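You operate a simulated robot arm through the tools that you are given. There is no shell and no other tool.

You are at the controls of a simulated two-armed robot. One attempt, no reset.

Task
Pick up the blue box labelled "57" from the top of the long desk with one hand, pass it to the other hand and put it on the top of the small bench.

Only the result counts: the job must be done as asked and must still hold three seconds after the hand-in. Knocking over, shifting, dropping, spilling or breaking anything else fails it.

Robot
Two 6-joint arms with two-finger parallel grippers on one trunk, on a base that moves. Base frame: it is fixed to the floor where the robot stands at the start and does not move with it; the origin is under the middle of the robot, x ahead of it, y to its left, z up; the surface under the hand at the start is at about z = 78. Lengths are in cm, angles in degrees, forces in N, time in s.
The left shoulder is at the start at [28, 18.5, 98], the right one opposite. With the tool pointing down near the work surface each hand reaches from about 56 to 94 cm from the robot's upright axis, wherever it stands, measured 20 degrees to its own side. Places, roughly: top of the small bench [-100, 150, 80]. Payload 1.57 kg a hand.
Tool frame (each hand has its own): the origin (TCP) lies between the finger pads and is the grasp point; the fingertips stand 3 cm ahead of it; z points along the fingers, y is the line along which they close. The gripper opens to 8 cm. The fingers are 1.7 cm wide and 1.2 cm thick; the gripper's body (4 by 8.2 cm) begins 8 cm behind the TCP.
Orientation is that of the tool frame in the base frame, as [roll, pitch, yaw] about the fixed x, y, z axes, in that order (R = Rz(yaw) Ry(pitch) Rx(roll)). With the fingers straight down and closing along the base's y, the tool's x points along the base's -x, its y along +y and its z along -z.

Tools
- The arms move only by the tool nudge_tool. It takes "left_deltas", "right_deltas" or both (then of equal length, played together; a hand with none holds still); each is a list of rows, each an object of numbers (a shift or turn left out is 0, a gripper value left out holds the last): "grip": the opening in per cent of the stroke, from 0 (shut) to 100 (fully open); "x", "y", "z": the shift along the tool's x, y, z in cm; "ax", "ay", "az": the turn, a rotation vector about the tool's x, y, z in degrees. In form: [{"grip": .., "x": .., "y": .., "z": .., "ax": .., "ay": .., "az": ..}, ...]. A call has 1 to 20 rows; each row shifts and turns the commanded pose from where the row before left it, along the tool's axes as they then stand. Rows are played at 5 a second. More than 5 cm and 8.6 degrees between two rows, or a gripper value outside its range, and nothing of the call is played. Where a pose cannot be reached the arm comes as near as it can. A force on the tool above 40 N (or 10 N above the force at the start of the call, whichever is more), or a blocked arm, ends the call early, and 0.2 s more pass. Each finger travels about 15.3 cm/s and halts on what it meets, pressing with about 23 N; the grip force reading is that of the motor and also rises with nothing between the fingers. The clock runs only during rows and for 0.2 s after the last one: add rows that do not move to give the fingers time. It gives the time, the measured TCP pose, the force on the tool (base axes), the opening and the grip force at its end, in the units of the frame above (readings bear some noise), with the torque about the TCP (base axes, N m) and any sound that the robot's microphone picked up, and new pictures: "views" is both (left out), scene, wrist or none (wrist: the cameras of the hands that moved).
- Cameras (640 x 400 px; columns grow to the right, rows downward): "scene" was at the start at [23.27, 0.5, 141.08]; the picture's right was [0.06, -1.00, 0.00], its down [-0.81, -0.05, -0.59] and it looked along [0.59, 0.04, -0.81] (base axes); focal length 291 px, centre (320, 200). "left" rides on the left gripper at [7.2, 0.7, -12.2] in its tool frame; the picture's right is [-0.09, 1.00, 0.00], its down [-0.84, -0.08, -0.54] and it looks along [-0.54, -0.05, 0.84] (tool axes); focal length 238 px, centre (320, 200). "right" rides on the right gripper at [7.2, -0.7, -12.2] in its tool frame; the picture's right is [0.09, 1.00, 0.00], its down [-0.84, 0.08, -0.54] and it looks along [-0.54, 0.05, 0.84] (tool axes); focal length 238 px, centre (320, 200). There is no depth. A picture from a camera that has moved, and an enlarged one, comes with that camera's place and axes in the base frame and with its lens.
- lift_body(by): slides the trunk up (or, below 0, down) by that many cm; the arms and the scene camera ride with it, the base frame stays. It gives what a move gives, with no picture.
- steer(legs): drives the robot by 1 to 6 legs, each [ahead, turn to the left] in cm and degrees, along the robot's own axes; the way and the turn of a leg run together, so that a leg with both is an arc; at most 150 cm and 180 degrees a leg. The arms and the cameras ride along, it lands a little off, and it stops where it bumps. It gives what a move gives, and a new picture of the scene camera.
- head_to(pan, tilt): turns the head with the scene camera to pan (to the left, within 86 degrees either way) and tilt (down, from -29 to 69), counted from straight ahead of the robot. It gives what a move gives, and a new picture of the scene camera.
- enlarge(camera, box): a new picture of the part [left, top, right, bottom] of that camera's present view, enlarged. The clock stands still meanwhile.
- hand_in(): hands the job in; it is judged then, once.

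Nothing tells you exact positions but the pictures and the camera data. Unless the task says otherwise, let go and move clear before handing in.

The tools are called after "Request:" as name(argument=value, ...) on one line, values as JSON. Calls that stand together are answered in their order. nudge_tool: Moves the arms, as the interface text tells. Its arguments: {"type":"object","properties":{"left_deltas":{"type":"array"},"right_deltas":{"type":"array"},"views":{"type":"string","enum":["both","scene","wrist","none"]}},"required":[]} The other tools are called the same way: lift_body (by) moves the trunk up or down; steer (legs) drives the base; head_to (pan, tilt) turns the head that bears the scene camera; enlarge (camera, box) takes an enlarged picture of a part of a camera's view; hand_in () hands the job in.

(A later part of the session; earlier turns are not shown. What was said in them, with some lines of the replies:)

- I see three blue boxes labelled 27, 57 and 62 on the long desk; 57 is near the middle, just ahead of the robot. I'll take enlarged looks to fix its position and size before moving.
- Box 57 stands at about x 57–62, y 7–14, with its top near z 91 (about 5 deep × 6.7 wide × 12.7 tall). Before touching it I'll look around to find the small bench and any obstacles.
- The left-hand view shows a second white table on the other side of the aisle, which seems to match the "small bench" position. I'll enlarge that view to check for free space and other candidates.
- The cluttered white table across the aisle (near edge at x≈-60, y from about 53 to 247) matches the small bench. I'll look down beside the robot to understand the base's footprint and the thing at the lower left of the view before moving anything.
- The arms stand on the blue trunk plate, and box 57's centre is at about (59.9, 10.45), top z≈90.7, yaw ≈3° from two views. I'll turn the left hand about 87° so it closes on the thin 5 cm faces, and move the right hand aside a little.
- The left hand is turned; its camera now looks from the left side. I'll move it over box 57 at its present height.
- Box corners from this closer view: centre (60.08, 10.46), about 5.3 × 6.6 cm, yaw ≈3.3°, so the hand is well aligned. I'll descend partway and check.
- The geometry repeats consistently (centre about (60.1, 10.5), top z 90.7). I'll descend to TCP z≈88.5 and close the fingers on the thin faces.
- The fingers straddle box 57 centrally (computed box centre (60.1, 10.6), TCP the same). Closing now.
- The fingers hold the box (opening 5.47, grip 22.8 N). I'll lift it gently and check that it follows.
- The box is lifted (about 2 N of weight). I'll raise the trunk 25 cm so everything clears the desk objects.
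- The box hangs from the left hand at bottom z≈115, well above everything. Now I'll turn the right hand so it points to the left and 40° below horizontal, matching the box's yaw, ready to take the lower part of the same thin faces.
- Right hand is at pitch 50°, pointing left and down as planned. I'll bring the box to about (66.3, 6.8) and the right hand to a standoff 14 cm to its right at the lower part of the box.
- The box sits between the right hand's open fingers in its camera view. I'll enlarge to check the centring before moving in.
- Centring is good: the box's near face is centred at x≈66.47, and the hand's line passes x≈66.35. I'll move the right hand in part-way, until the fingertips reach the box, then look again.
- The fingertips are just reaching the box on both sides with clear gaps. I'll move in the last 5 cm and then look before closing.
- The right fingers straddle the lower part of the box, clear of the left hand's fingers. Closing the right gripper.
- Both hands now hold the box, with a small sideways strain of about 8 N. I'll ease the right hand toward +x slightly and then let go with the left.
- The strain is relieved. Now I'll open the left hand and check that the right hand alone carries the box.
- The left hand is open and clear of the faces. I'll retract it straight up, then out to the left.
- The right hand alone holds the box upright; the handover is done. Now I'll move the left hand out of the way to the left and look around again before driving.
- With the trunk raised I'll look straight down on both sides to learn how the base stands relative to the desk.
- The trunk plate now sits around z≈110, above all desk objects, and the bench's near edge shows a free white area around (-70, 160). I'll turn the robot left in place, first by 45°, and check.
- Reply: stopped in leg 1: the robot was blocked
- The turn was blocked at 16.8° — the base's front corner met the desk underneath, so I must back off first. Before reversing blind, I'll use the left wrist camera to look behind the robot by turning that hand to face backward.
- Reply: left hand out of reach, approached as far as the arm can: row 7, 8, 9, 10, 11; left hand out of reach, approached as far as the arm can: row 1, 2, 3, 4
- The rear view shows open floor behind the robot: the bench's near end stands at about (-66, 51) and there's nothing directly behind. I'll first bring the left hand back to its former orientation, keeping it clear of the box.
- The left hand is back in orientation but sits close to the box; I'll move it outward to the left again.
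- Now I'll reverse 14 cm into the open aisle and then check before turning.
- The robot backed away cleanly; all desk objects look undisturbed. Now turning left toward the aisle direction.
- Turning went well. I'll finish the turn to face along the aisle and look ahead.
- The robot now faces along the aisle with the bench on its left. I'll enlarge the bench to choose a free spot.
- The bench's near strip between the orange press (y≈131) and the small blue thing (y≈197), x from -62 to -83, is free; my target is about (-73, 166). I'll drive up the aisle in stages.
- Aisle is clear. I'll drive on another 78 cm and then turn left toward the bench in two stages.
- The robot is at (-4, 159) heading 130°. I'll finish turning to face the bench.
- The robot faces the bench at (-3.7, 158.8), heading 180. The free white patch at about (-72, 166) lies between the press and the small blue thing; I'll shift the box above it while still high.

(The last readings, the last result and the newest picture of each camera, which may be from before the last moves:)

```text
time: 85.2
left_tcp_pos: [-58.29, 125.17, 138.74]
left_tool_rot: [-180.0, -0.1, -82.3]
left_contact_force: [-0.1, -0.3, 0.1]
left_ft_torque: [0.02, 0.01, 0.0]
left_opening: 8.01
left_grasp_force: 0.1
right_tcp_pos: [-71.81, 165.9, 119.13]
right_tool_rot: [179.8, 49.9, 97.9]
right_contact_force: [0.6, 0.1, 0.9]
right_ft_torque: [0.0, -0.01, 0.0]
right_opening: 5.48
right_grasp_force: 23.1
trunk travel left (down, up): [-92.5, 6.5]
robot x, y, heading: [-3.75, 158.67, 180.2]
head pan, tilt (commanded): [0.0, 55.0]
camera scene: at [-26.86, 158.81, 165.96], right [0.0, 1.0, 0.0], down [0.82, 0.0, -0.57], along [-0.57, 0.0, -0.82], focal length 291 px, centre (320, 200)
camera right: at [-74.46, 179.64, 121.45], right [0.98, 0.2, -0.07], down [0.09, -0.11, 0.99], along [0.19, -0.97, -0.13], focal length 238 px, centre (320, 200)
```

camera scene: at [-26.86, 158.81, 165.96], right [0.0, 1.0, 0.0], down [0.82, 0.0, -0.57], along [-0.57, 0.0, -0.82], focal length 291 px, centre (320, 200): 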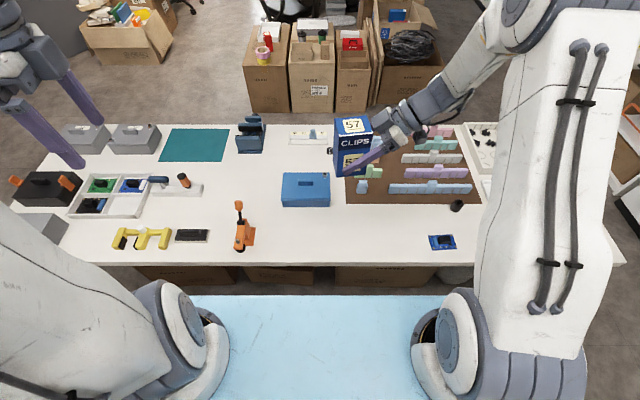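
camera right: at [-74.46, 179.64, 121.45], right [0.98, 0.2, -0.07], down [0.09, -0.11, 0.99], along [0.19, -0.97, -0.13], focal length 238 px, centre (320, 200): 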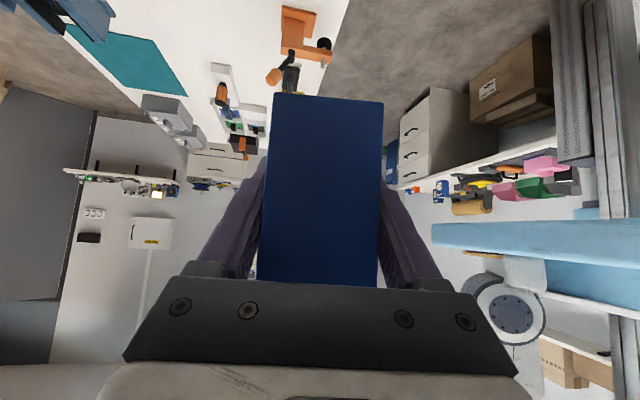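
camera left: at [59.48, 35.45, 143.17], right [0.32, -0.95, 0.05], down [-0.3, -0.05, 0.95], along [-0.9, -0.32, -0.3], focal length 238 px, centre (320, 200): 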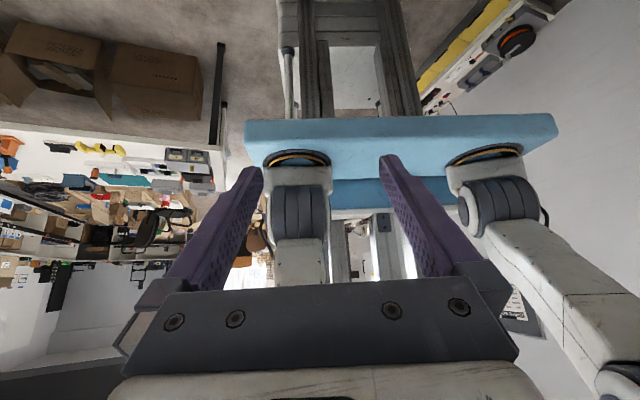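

The box hangs right over the free patch and is held firmly. I'll lower the trunk by 27 cm, which leaves the box's bottom about 8 cm above the bench, and look.

Request:
lift_body(by=-27)

Request:
head_to(pan=0, tilt=50)

```text
time: 88.0
left_tcp_pos: [-58.34, 125.07, 111.67]
left_tool_rot: [-180.0, 0.0, -82.2]
left_contact_force: [0.1, 0.1, -0.5]
left_ft_torque: [0.02, 0.0, 0.01]
left_opening: 8.02
left_grasp_force: 0.1
right_tcp_pos: [-71.83, 165.76, 92.17]
right_tool_rot: [179.8, 49.8, 97.9]
right_contact_force: [0.1, -0.3, 0.3]
right_ft_torque: [0.03, -0.03, 0.01]
right_opening: 5.5
right_grasp_force: 23.0
trunk travel left (down, up): [-65.5, 33.5]
robot x, y, heading: [-3.58, 158.75, 179.8]
head pan, tilt (commanded): [0.0, 55.0]
```

```text
time: 88.6
left_tcp_pos: [-58.17, 125.1, 111.65]
left_tool_rot: [180.0, 0.0, -82.3]
left_contact_force: [-0.5, 0.6, 0.1]
left_ft_torque: [-0.03, 0.0, 0.0]
left_opening: 7.99
left_grasp_force: 0.1
right_tcp_pos: [-71.85, 165.84, 92.14]
right_tool_rot: [180.0, 49.9, 97.9]
right_contact_force: [0.7, -0.6, 0.0]
right_ft_torque: [0.01, 0.01, -0.03]
right_opening: 5.48
right_grasp_force: 22.8
trunk travel left (down, up): [-65.5, 33.5]
robot x, y, heading: [-3.7, 158.53, 180.1]
head pan, tilt (commanded): [0.0, 50.0]
camera scene: at [-27.35, 158.82, 139.61], right [0.0, 1.0, 0.0], down [0.77, 0.0, -0.64], along [-0.64, 0.0, -0.77], focal length 291 px, centre (320, 200)
```

scene: 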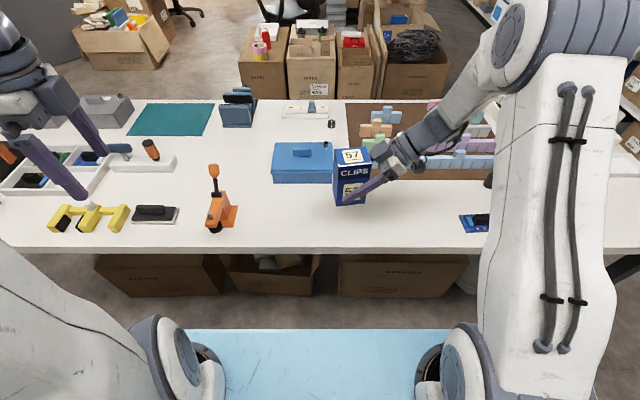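

Request:
enlarge(camera="scene", box=[250, 120, 450, 245])

Request:
enlarge(camera="right", box=[0, 0, 640, 400])

```text
3.20 times, centred on (350, 182) of scene
camera zoom: at [-27.35, 158.82, 139.61], right [0.0, 1.0, 0.0], down [0.77, 0.0, -0.64], along [-0.64, 0.0, -0.77], focal length 930 px, centre (224, 256)
```

zoom: 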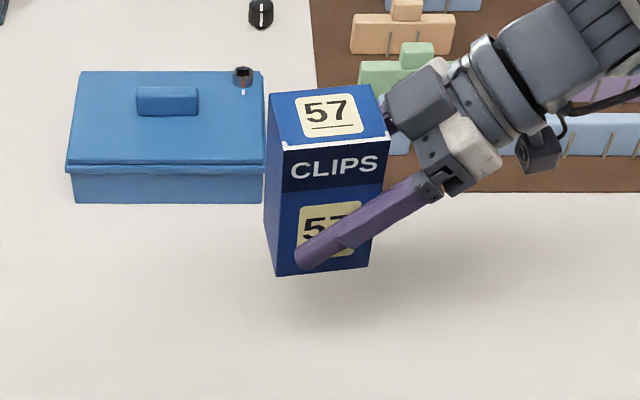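

```text
1.00 times, centred on (320, 200) of right (not enlarged: the box is as wide or as high as the picture)
camera zoom: at [-74.46, 179.64, 94.45], right [0.98, 0.2, -0.07], down [0.09, -0.11, 0.99], along [0.19, -0.97, -0.13], focal length 238 px, centre (320, 200)
```

zoom: 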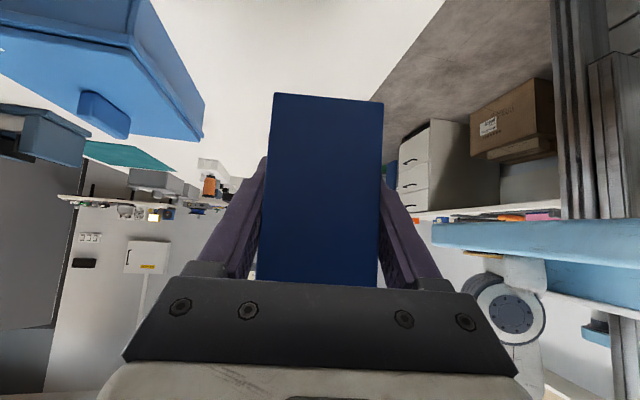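

The bench height triangulates to z≈79.6–80, and the box bottom is at about 88. I'll lower the trunk 5 more, then feel for the surface with small arm steps.

Request:
lift_body(by=-5)

Request:
nudge_tool(right_deltas=[{"x": 0.383, "z": 0.322}, {"x": 0.383, "z": 0.322}, {"x": 0.23, "z": 0.193}, {}])

Request:
enlarge(camera="scene", box=[250, 120, 450, 245])

```text
time: 89.6
left_tcp_pos: [-58.27, 125.13, 106.6]
left_tool_rot: [-179.9, 0.0, -82.2]
left_contact_force: [0.1, 0.0, -0.5]
left_ft_torque: [0.0, -0.01, 0.02]
left_opening: 7.98
left_grasp_force: 0.2
right_tcp_pos: [-71.83, 165.68, 87.04]
right_tool_rot: [-180.0, 49.9, 97.9]
right_contact_force: [-0.7, 1.6, 0.0]
right_ft_torque: [0.02, 0.02, 0.01]
right_opening: 5.48
right_grasp_force: 23.0
trunk travel left (down, up): [-60.5, 38.5]
robot x, y, heading: [-3.89, 158.88, 179.8]
head pan, tilt (commanded): [0.0, 50.0]
```

```text
time: 90.6
left_tcp_pos: [-58.37, 125.13, 106.69]
left_tool_rot: [-180.0, 0.0, -82.3]
left_contact_force: [-0.8, 0.2, 0.3]
left_ft_torque: [0.02, 0.01, -0.01]
left_opening: 8.0
left_grasp_force: 0.2
right_tcp_pos: [-71.88, 165.83, 85.74]
right_tool_rot: [179.9, 49.9, 97.9]
right_contact_force: [0.8, 0.0, 0.4]
right_ft_torque: [-0.01, -0.01, -0.02]
right_opening: 5.49
right_grasp_force: 23.1
trunk travel left (down, up): [-60.5, 38.5]
robot x, y, heading: [-3.72, 158.77, 179.9]
head pan, tilt (commanded): [0.0, 50.0]
camera scene: at [-27.35, 158.82, 134.61], right [0.0, 1.0, 0.0], down [0.77, 0.0, -0.64], along [-0.64, 0.0, -0.77], focal length 291 px, centre (320, 200)
camera right: at [-74.44, 179.64, 88.15], right [0.98, 0.2, -0.07], down [0.09, -0.11, 0.99], along [0.19, -0.97, -0.13], focal length 238 px, centre (320, 200)
```

scene: 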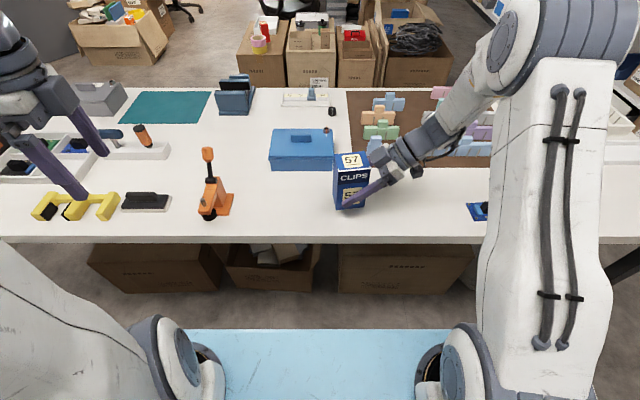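
right: 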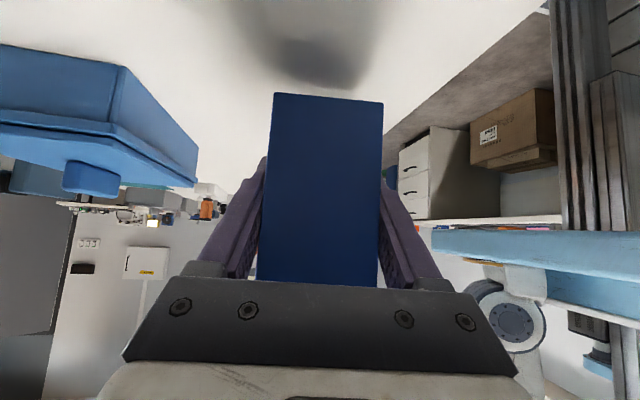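

```text
3.20 times, centred on (350, 182) of scene
camera zoom: at [-27.35, 158.82, 134.61], right [0.0, 1.0, 0.0], down [0.77, 0.0, -0.64], along [-0.64, 0.0, -0.77], focal length 930 px, centre (224, 256)
```

zoom: 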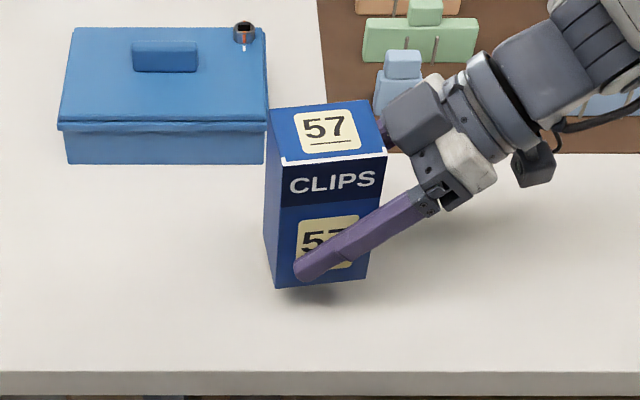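

The shadow shows the bottom about 2 cm above the bench. I'll lower in 0.3 cm steps and watch the force.

Request:
nudge_tool(right_deltas=[{"x": 0.23, "z": 0.193}, {"x": 0.23, "z": 0.193}, {"x": 0.23, "z": 0.193}, {"x": 0.23, "z": 0.193}, {}], views="none")

```text
time: 91.8
left_tcp_pos: [-58.25, 125.05, 106.6]
left_tool_rot: [-180.0, 0.0, -82.2]
left_contact_force: [-0.6, -0.3, -0.5]
left_ft_torque: [0.0, 0.0, -0.02]
left_opening: 7.97
left_grasp_force: 0.0
right_tcp_pos: [-71.78, 165.8, 84.65]
right_tool_rot: [179.9, 49.9, 97.8]
right_contact_force: [0.0, 0.0, 0.2]
right_ft_torque: [-0.03, 0.0, 0.01]
right_opening: 5.51
right_grasp_force: 23.0
trunk travel left (down, up): [-60.5, 38.5]
robot x, y, heading: [-3.85, 158.82, 179.9]
head pan, tilt (commanded): [0.0, 50.0]
```

Request:
nudge_tool(right_deltas=[{"x": 0.115, "z": 0.097}, {"x": 0.115, "z": 0.097}, {}], views="none")

Request:
enlarge(camera="scene", box=[300, 160, 400, 222])

Request:
enlarge(camera="right", box=[220, 40, 420, 165])

```text
time: 92.6
left_tcp_pos: [-58.24, 125.2, 106.64]
left_tool_rot: [179.9, 0.0, -82.2]
left_contact_force: [0.0, 0.3, -0.4]
left_ft_torque: [0.01, -0.01, 0.01]
left_opening: 8.0
left_grasp_force: 0.0
right_tcp_pos: [-71.95, 165.91, 84.29]
right_tool_rot: [-180.0, 49.9, 98.0]
right_contact_force: [-0.2, 0.6, 0.7]
right_ft_torque: [0.0, 0.0, -0.01]
right_opening: 5.49
right_grasp_force: 23.0
trunk travel left (down, up): [-60.5, 38.5]
robot x, y, heading: [-3.36, 159.07, 179.9]
head pan, tilt (commanded): [0.0, 50.0]
```

```text
6.40 times, centred on (350, 191) of scene
camera zoom: at [-27.35, 158.82, 134.61], right [0.0, 1.0, 0.0], down [0.77, 0.0, -0.64], along [-0.64, 0.0, -0.77], focal length 1861 px, centre (128, 258)
```

zoom: 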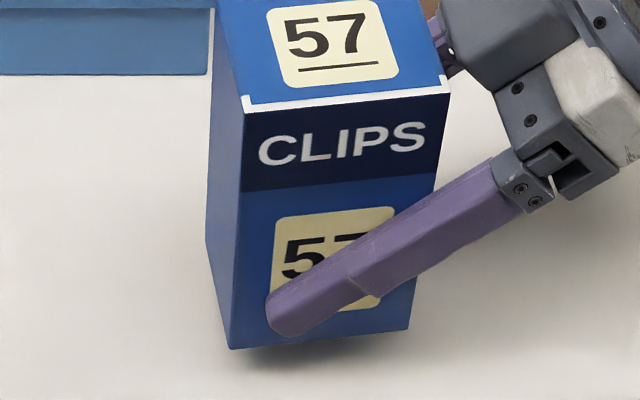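

```text
3.20 times, centred on (320, 102) of right
camera zoom: at [-74.41, 179.67, 86.63], right [0.98, 0.2, -0.07], down [0.09, -0.11, 0.99], along [0.19, -0.97, -0.13], focal length 763 px, centre (320, 512)
```

zoom: 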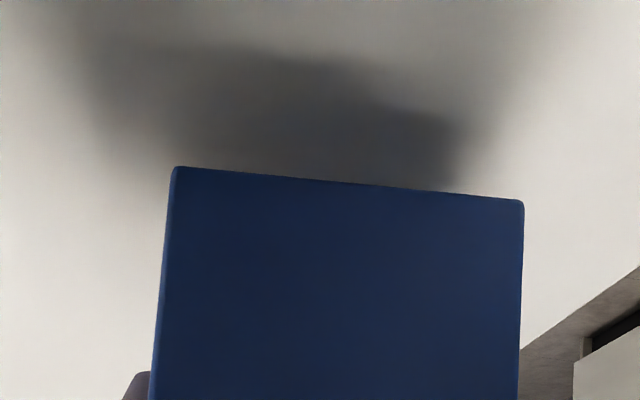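

There's still a small gap under the box. Continuing down in very small steps.

Request:
nudge_tool(right_deltas=[{"x": 0.115, "z": 0.097}, {"x": 0.115, "z": 0.097}, {"x": 0.115, "z": 0.097}, {}], views="none")

Request:
enlarge(camera="right", box=[220, 40, 420, 165])

```text
time: 93.6
left_tcp_pos: [-58.31, 125.22, 106.54]
left_tool_rot: [180.0, 0.0, -82.3]
left_contact_force: [0.9, 0.6, 0.1]
left_ft_torque: [0.04, 0.05, 0.0]
left_opening: 8.0
left_grasp_force: 0.0
right_tcp_pos: [-71.86, 165.77, 83.9]
right_tool_rot: [179.9, 49.9, 97.9]
right_contact_force: [0.8, -0.1, -0.7]
right_ft_torque: [0.02, -0.01, 0.0]
right_opening: 5.49
right_grasp_force: 23.3
trunk travel left (down, up): [-60.5, 38.5]
robot x, y, heading: [-3.61, 158.93, 179.8]
head pan, tilt (commanded): [0.0, 50.0]
```

```text
3.20 times, centred on (320, 102) of right
camera zoom: at [-74.43, 179.66, 86.18], right [0.98, 0.2, -0.07], down [0.09, -0.11, 0.99], along [0.19, -0.97, -0.13], focal length 763 px, centre (320, 512)
```

zoom: 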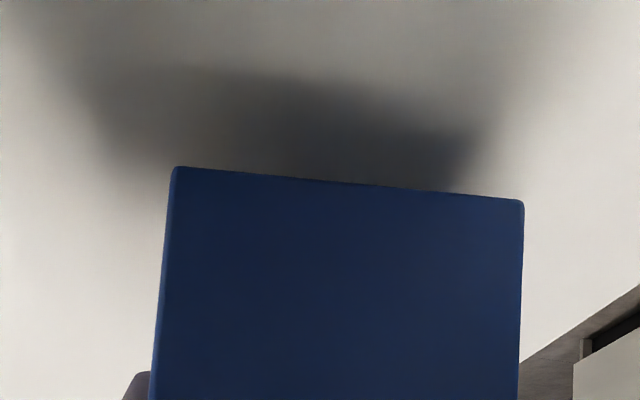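

Still descending; the shadow is closing in on the box's bottom edge. A few more small steps.

Request:
nudge_tool(right_deltas=[{"x": 0.115, "z": 0.097}, {"x": 0.115, "z": 0.097}, {"x": 0.115, "z": 0.097}, {}], views="none")

Request:
enlarge(camera="scene", box=[300, 160, 400, 222])

```text
time: 94.6
left_tcp_pos: [-58.25, 125.16, 106.61]
left_tool_rot: [-180.0, -0.1, -82.2]
left_contact_force: [0.0, 0.4, 0.8]
left_ft_torque: [-0.01, -0.02, 0.02]
left_opening: 8.0
left_grasp_force: 0.0
right_tcp_pos: [-72.04, 165.95, 83.4]
right_tool_rot: [180.0, 49.8, 97.9]
right_contact_force: [-1.0, -0.8, -0.4]
right_ft_torque: [-0.02, -0.02, 0.02]
right_opening: 5.49
right_grasp_force: 22.9
trunk travel left (down, up): [-60.5, 38.5]
robot x, y, heading: [-3.68, 158.93, 180.0]
head pan, tilt (commanded): [0.0, 50.0]
```

```text
6.40 times, centred on (350, 191) of scene
camera zoom: at [-27.35, 158.82, 134.61], right [0.0, 1.0, 0.0], down [0.77, 0.0, -0.64], along [-0.64, 0.0, -0.77], focal length 1861 px, centre (128, 258)
```

zoom: 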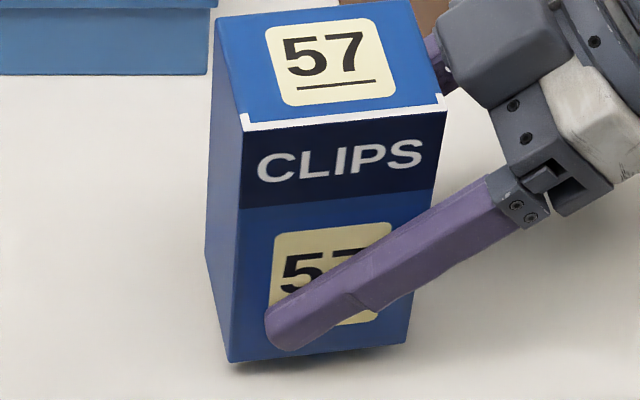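

The gap is nearly closed. Two or three more tiny steps, watching the force.

Request:
nudge_tool(right_deltas=[{"x": 0.115, "z": 0.097}, {"x": 0.077, "z": 0.064}, {}], views="none")

Request:
enlarge(camera="scene", box=[300, 160, 400, 222])

```text
time: 95.4
left_tcp_pos: [-58.22, 125.05, 106.74]
left_tool_rot: [180.0, 0.0, -82.3]
left_contact_force: [0.2, 0.4, -0.1]
left_ft_torque: [0.02, -0.02, -0.02]
left_opening: 8.0
left_grasp_force: 0.0
right_tcp_pos: [-71.84, 165.69, 83.07]
right_tool_rot: [179.9, 50.0, 97.9]
right_contact_force: [-0.5, 0.5, 0.5]
right_ft_torque: [-0.05, 0.01, 0.02]
right_opening: 5.48
right_grasp_force: 23.3
trunk travel left (down, up): [-60.5, 38.5]
robot x, y, heading: [-3.44, 158.74, 180.1]
head pan, tilt (commanded): [0.0, 50.0]
```

```text
6.40 times, centred on (350, 191) of scene
camera zoom: at [-27.35, 158.82, 134.61], right [0.0, 1.0, 0.0], down [0.77, 0.0, -0.64], along [-0.64, 0.0, -0.77], focal length 1861 px, centre (128, 258)
```

zoom: 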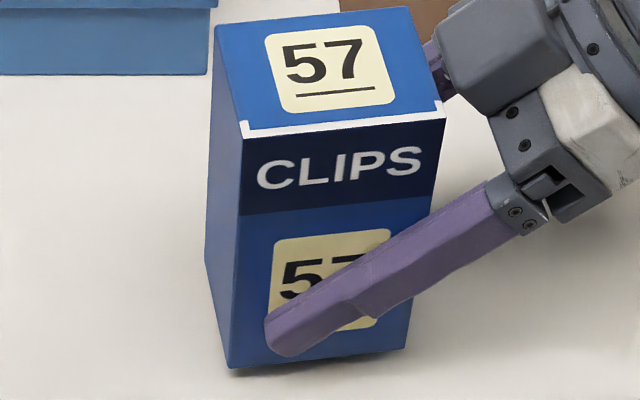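

No contact yet, and only a thin shadow is left. Continuing with 0.1 cm steps.

Request:
nudge_tool(right_deltas=[{"x": 0.077, "z": 0.064}, {"x": 0.077, "z": 0.064}, {}], views="none")

Request:
enlarge(camera="right", box=[220, 40, 420, 165])

```text
time: 96.2
left_tcp_pos: [-58.18, 125.18, 106.65]
left_tool_rot: [-179.9, 0.0, -82.2]
left_contact_force: [0.4, -0.3, 0.0]
left_ft_torque: [0.02, 0.0, 0.03]
left_opening: 7.98
left_grasp_force: 0.0
right_tcp_pos: [-71.72, 165.78, 82.79]
right_tool_rot: [179.8, 50.0, 97.9]
right_contact_force: [0.3, -0.2, 0.0]
right_ft_torque: [0.0, -0.01, -0.01]
right_opening: 5.49
right_grasp_force: 23.8
trunk travel left (down, up): [-60.5, 38.5]
robot x, y, heading: [-3.69, 158.6, 180.0]
head pan, tilt (commanded): [0.0, 50.0]
```

```text
3.20 times, centred on (320, 102) of right
camera zoom: at [-74.37, 179.67, 85.22], right [0.98, 0.2, -0.07], down [0.09, -0.11, 0.99], along [0.19, -0.97, -0.13], focal length 763 px, centre (320, 512)
```

zoom: 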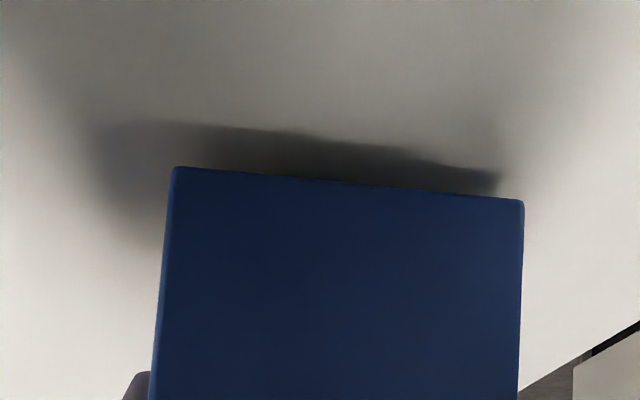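

From the shadow's rate of closing, contact should come at TCP z≈82. Continuing in small steps.

Request:
nudge_tool(right_deltas=[{"x": 0.115, "z": 0.097}, {"x": 0.115, "z": 0.097}, {}], views="none")

Request:
enlarge(camera="right", box=[220, 40, 420, 165])

```text
time: 97.0
left_tcp_pos: [-58.33, 125.14, 106.65]
left_tool_rot: [-180.0, -0.1, -82.2]
left_contact_force: [-1.0, 0.3, -0.8]
left_ft_torque: [-0.01, 0.0, -0.01]
left_opening: 8.02
left_grasp_force: 0.0
right_tcp_pos: [-71.78, 165.9, 82.53]
right_tool_rot: [180.0, 49.9, 97.9]
right_contact_force: [0.0, 0.8, -1.2]
right_ft_torque: [0.02, 0.01, -0.01]
right_opening: 5.49
right_grasp_force: 22.9
trunk travel left (down, up): [-60.5, 38.5]
robot x, y, heading: [-3.94, 158.93, 179.9]
head pan, tilt (commanded): [0.0, 50.0]
```

```text
3.20 times, centred on (320, 102) of right
camera zoom: at [-74.4, 179.67, 84.94], right [0.98, 0.2, -0.07], down [0.09, -0.11, 0.99], along [0.19, -0.97, -0.13], focal length 763 px, centre (320, 512)
```

zoom: 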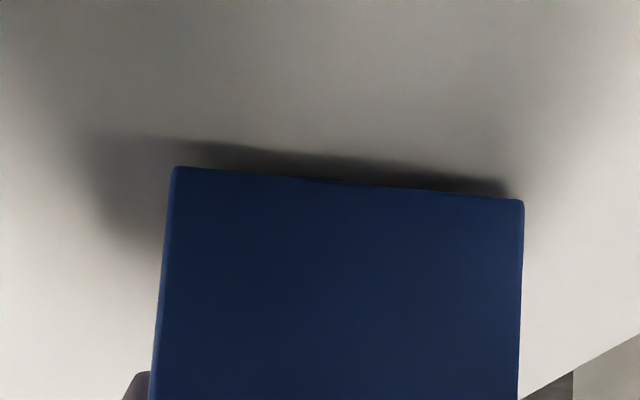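

About 0.3 cm left by the shadow. Two more 0.15 cm steps.

Request:
nudge_tool(right_deltas=[{"x": 0.115, "z": 0.097}, {"x": 0.077, "z": 0.064}, {}], views="none")

Request:
enlarge(camera="right", box=[220, 40, 420, 165])

```text
time: 97.8
left_tcp_pos: [-58.17, 125.15, 106.6]
left_tool_rot: [-179.9, 0.0, -82.2]
left_contact_force: [-0.6, -0.4, 0.9]
left_ft_torque: [-0.01, -0.01, -0.01]
left_opening: 8.0
left_grasp_force: 0.1
right_tcp_pos: [-71.93, 165.8, 82.32]
right_tool_rot: [179.8, 49.9, 98.0]
right_contact_force: [0.2, -0.3, -0.5]
right_ft_torque: [0.04, -0.01, -0.01]
right_opening: 5.46
right_grasp_force: 22.5
trunk travel left (down, up): [-60.5, 38.5]
robot x, y, heading: [-3.67, 158.45, 180.0]
head pan, tilt (commanded): [0.0, 50.0]
```

```text
3.20 times, centred on (320, 102) of right
camera zoom: at [-74.45, 179.68, 84.71], right [0.98, 0.2, -0.07], down [0.09, -0.11, 0.99], along [0.19, -0.97, -0.13], focal length 763 px, centre (320, 512)
```

zoom: 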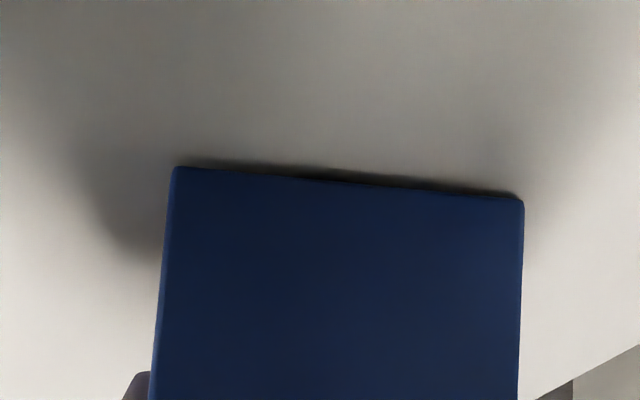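

Very thin shadow left, uniform along the edge, so the box is level. One or two more 0.1 cm steps.

Request:
nudge_tool(right_deltas=[{"x": 0.077, "z": 0.064}, {"x": 0.038, "z": 0.032}, {}, {}], views="none")

Request:
enlarge(camera="right", box=[220, 40, 420, 165])

```text
time: 98.8
left_tcp_pos: [-58.17, 125.15, 106.57]
left_tool_rot: [-180.0, 0.0, -82.3]
left_contact_force: [0.2, -0.2, -0.5]
left_ft_torque: [0.0, 0.01, -0.01]
left_opening: 8.0
left_grasp_force: 0.0
right_tcp_pos: [-71.95, 165.94, 82.21]
right_tool_rot: [-180.0, 50.0, 98.0]
right_contact_force: [-0.1, 0.9, -0.6]
right_ft_torque: [-0.05, 0.04, 0.01]
right_opening: 5.5
right_grasp_force: 22.6
trunk travel left (down, up): [-60.5, 38.5]
robot x, y, heading: [-3.56, 158.62, 180.0]
head pan, tilt (commanded): [0.0, 50.0]
```

```text
3.20 times, centred on (320, 102) of right
camera zoom: at [-74.49, 179.67, 84.57], right [0.98, 0.2, -0.07], down [0.09, -0.11, 0.99], along [0.19, -0.97, -0.13], focal length 763 px, centre (320, 512)
```

zoom: 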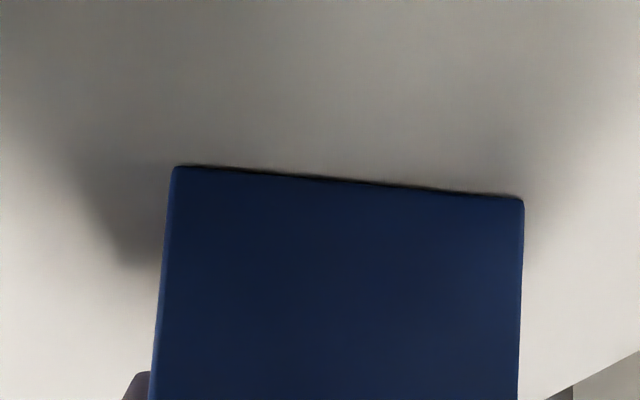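

Nearly touching now. One more 0.1 cm step.

Request:
nudge_tool(right_deltas=[{"x": 0.054, "z": 0.045}, {"x": 0.038, "z": 0.032}, {}, {}], views="none")

Request:
enlarge(camera="right", box=[220, 40, 420, 165])

```text
time: 99.8
left_tcp_pos: [-58.19, 125.09, 106.75]
left_tool_rot: [179.9, 0.0, -82.2]
left_contact_force: [0.7, 0.3, -0.1]
left_ft_torque: [-0.04, 0.02, 0.01]
left_opening: 7.98
left_grasp_force: 0.1
right_tcp_pos: [-71.92, 165.96, 82.21]
right_tool_rot: [179.9, 49.9, 97.9]
right_contact_force: [-0.5, 1.6, 11.3]
right_ft_torque: [-0.39, -0.22, -0.04]
right_opening: 5.46
right_grasp_force: 22.7
trunk travel left (down, up): [-60.5, 38.5]
robot x, y, heading: [-3.72, 158.63, 179.9]
head pan, tilt (commanded): [0.0, 50.0]
```

```text
3.20 times, centred on (320, 102) of right
camera zoom: at [-74.48, 179.67, 84.55], right [0.98, 0.2, -0.07], down [0.09, -0.11, 0.99], along [0.19, -0.97, -0.13], focal length 763 px, centre (320, 512)
```

zoom: 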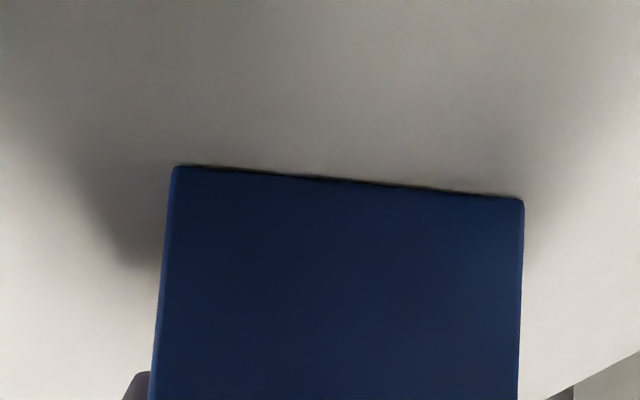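

Contact at last: 11 N upward, so the box stands on the bench (surface ≈78.1). I'll relax the pressure slightly and open the fingers gently.

Request:
nudge_tool(right_deltas=[{"x": -0.04, "z": -0.033}, {}, {"grip": 72}, {"grip": 78}, {"grip": 88}, {"grip": 100}, {}, {}])

Request:
enlarge(camera="scene", box=[270, 130, 430, 230])

```text
time: 101.6
left_tcp_pos: [-58.37, 125.17, 106.77]
left_tool_rot: [-180.0, 0.0, -82.2]
left_contact_force: [0.0, 0.1, -0.2]
left_ft_torque: [0.0, 0.01, 0.01]
left_opening: 8.03
left_grasp_force: 0.0
right_tcp_pos: [-71.83, 165.78, 82.12]
right_tool_rot: [179.8, 50.0, 97.9]
right_contact_force: [1.0, -0.1, 0.1]
right_ft_torque: [0.01, 0.01, -0.01]
right_opening: 8.01
right_grasp_force: 0.0
trunk travel left (down, up): [-60.5, 38.5]
robot x, y, heading: [-3.8, 158.72, 179.9]
head pan, tilt (commanded): [0.0, 50.0]
camera scene: at [-27.34, 158.82, 134.61], right [0.0, 1.0, 0.0], down [0.77, 0.0, -0.64], along [-0.64, 0.0, -0.77], focal length 291 px, centre (320, 200)
camera right: at [-74.43, 179.67, 84.54], right [0.98, 0.2, -0.07], down [0.09, -0.11, 0.99], along [0.19, -0.97, -0.13], focal length 238 px, centre (320, 200)
```

scene: 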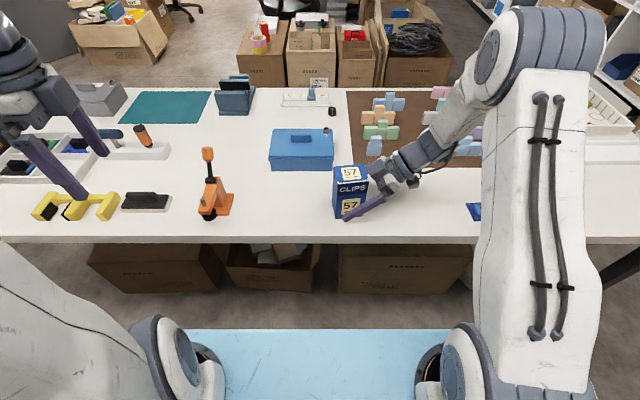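
right: 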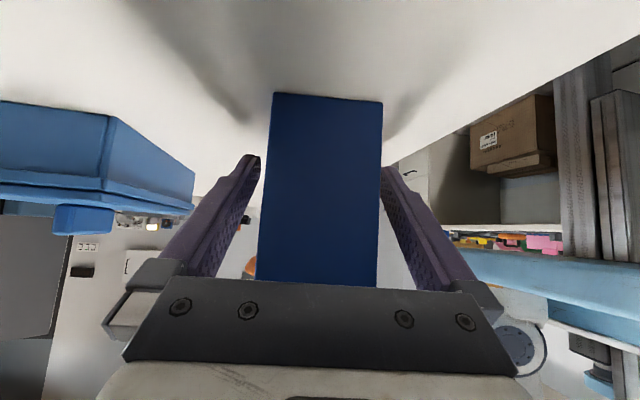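

```text
4.00 times, centred on (350, 180) of scene
camera zoom: at [-27.34, 158.82, 134.61], right [0.0, 1.0, 0.0], down [0.77, 0.0, -0.64], along [-0.64, 0.0, -0.77], focal length 1163 px, centre (200, 280)
```

zoom: 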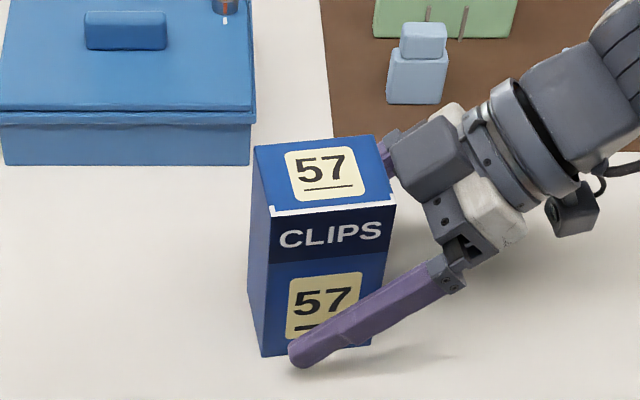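

The box stands on its own with gaps on both sides of the open fingers. I'll back the right hand out along its finger axis (back and up).

Request:
nudge_tool(right_deltas=[{"z": -1}, {"z": -1.5}, {"z": -2}, {"z": -2}, {"z": -2}, {"z": -2}, {"z": -2.5}, {"z": -2.5}, {}])

```text
time: 103.6
left_tcp_pos: [-58.26, 125.2, 106.63]
left_tool_rot: [180.0, 0.0, -82.1]
left_contact_force: [-0.4, -1.2, -0.2]
left_ft_torque: [0.0, -0.04, 0.01]
left_opening: 7.98
left_grasp_force: 0.1
right_tcp_pos: [-73.43, 177.59, 92.15]
right_tool_rot: [180.0, 49.9, 97.9]
right_contact_force: [0.4, 0.1, -0.6]
right_ft_torque: [-0.01, -0.01, -0.04]
right_opening: 8.0
right_grasp_force: 0.0
trunk travel left (down, up): [-60.5, 38.5]
robot x, y, heading: [-3.68, 158.72, 179.6]
head pan, tilt (commanded): [0.0, 50.0]
camera scene: at [-27.34, 158.82, 134.61], right [0.0, 1.0, 0.0], down [0.77, 0.0, -0.64], along [-0.64, 0.0, -0.77], focal length 291 px, centre (320, 200)
camera right: at [-76.04, 191.49, 94.43], right [0.98, 0.2, -0.07], down [0.09, -0.11, 0.99], along [0.19, -0.97, -0.13], focal length 238 px, centre (320, 200)
```

scene: 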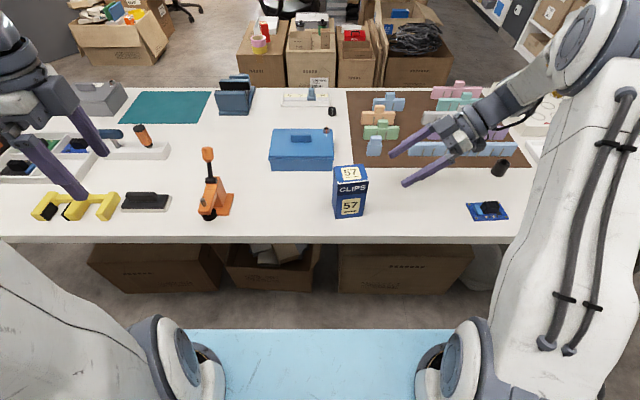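
right: 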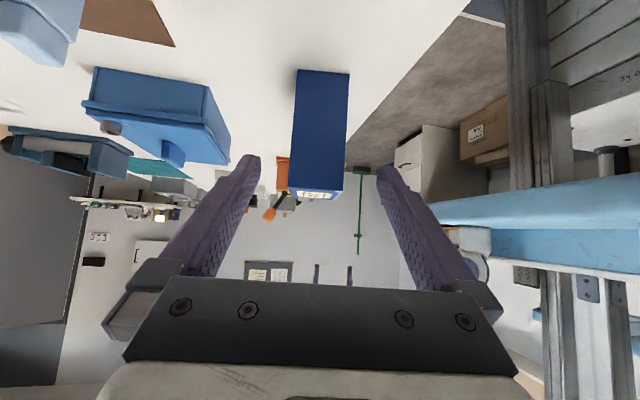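

The box stands upright on the bench by itself. I'll raise the trunk so both hands move clear, and take a last look.

Request:
lift_body(by=20)

Request:
head_to(pan=0, tilt=52)

Request:
enlarge(camera="scene", box=[200, 120, 520, 320])

```text
time: 105.7
left_tcp_pos: [-58.34, 125.13, 126.59]
left_tool_rot: [180.0, 0.0, -82.2]
left_contact_force: [0.1, -0.5, 0.5]
left_ft_torque: [0.0, 0.0, -0.06]
left_opening: 8.01
left_grasp_force: 0.1
right_tcp_pos: [-73.41, 177.59, 112.0]
right_tool_rot: [179.9, 50.1, 97.9]
right_contact_force: [-0.1, 0.0, 0.1]
right_ft_torque: [0.01, -0.02, 0.01]
right_opening: 7.99
right_grasp_force: 0.1
trunk travel left (down, up): [-80.5, 18.5]
robot x, y, heading: [-3.61, 158.78, 179.8]
head pan, tilt (commanded): [0.0, 50.0]
```

```text
time: 106.3
left_tcp_pos: [-58.31, 125.15, 126.67]
left_tool_rot: [-180.0, -0.1, -82.2]
left_contact_force: [-0.6, -0.5, -0.3]
left_ft_torque: [0.0, 0.03, 0.01]
left_opening: 7.99
left_grasp_force: 0.0
right_tcp_pos: [-73.44, 177.77, 112.22]
right_tool_rot: [179.9, 49.9, 98.0]
right_contact_force: [-0.4, 0.0, 0.3]
right_ft_torque: [0.0, -0.02, -0.02]
right_opening: 8.0
right_grasp_force: 0.0
trunk travel left (down, up): [-80.5, 18.5]
robot x, y, heading: [-3.37, 158.39, 180.0]
head pan, tilt (commanded): [0.0, 52.0]
camera scene: at [-27.15, 158.82, 154.35], right [0.0, 1.0, 0.0], down [0.79, 0.0, -0.62], along [-0.62, 0.0, -0.79], focal length 291 px, centre (320, 200)
```

scene: 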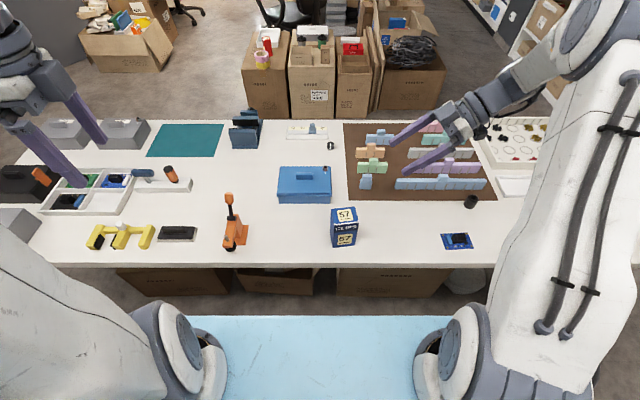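

```text
2.00 times, centred on (360, 220) of scene
camera zoom: at [-27.15, 158.82, 154.35], right [0.0, 1.0, 0.0], down [0.79, 0.0, -0.62], along [-0.62, 0.0, -0.79], focal length 581 px, centre (240, 160)
```

zoom: 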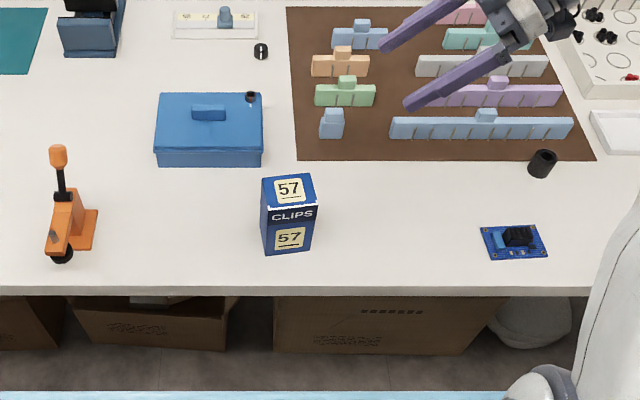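

Box 57 stands upright on the bench at about (-72, 166), clear of everything else. Both hands are empty and well away, so I'm handing in.

Request:
hand_in()

```text
The job is handed in.
```

Box "57" is standing upright on the small bench, and I have handed the job in; no verdict has come back yet. The left hand picked it up from the long desk. It passed to the right hand in mid-air, and the right hand set it down at about (-72, 166).

- **After release:** the box stood by itself with open space around it, and both hands were empty and clear.
- **Bump on the way:** the first turn away from the desk was blocked at 16.8°, probably by one of the desk's legs against the base. I backed off 14 cm and turned again freely. In the pictures afterwards nothing on the desk looked shifted, but I could not check it any other way.
- **Bench height:** its surface turned out to be about z = 78, not 80, so I lowered the box in small steps until it touched.
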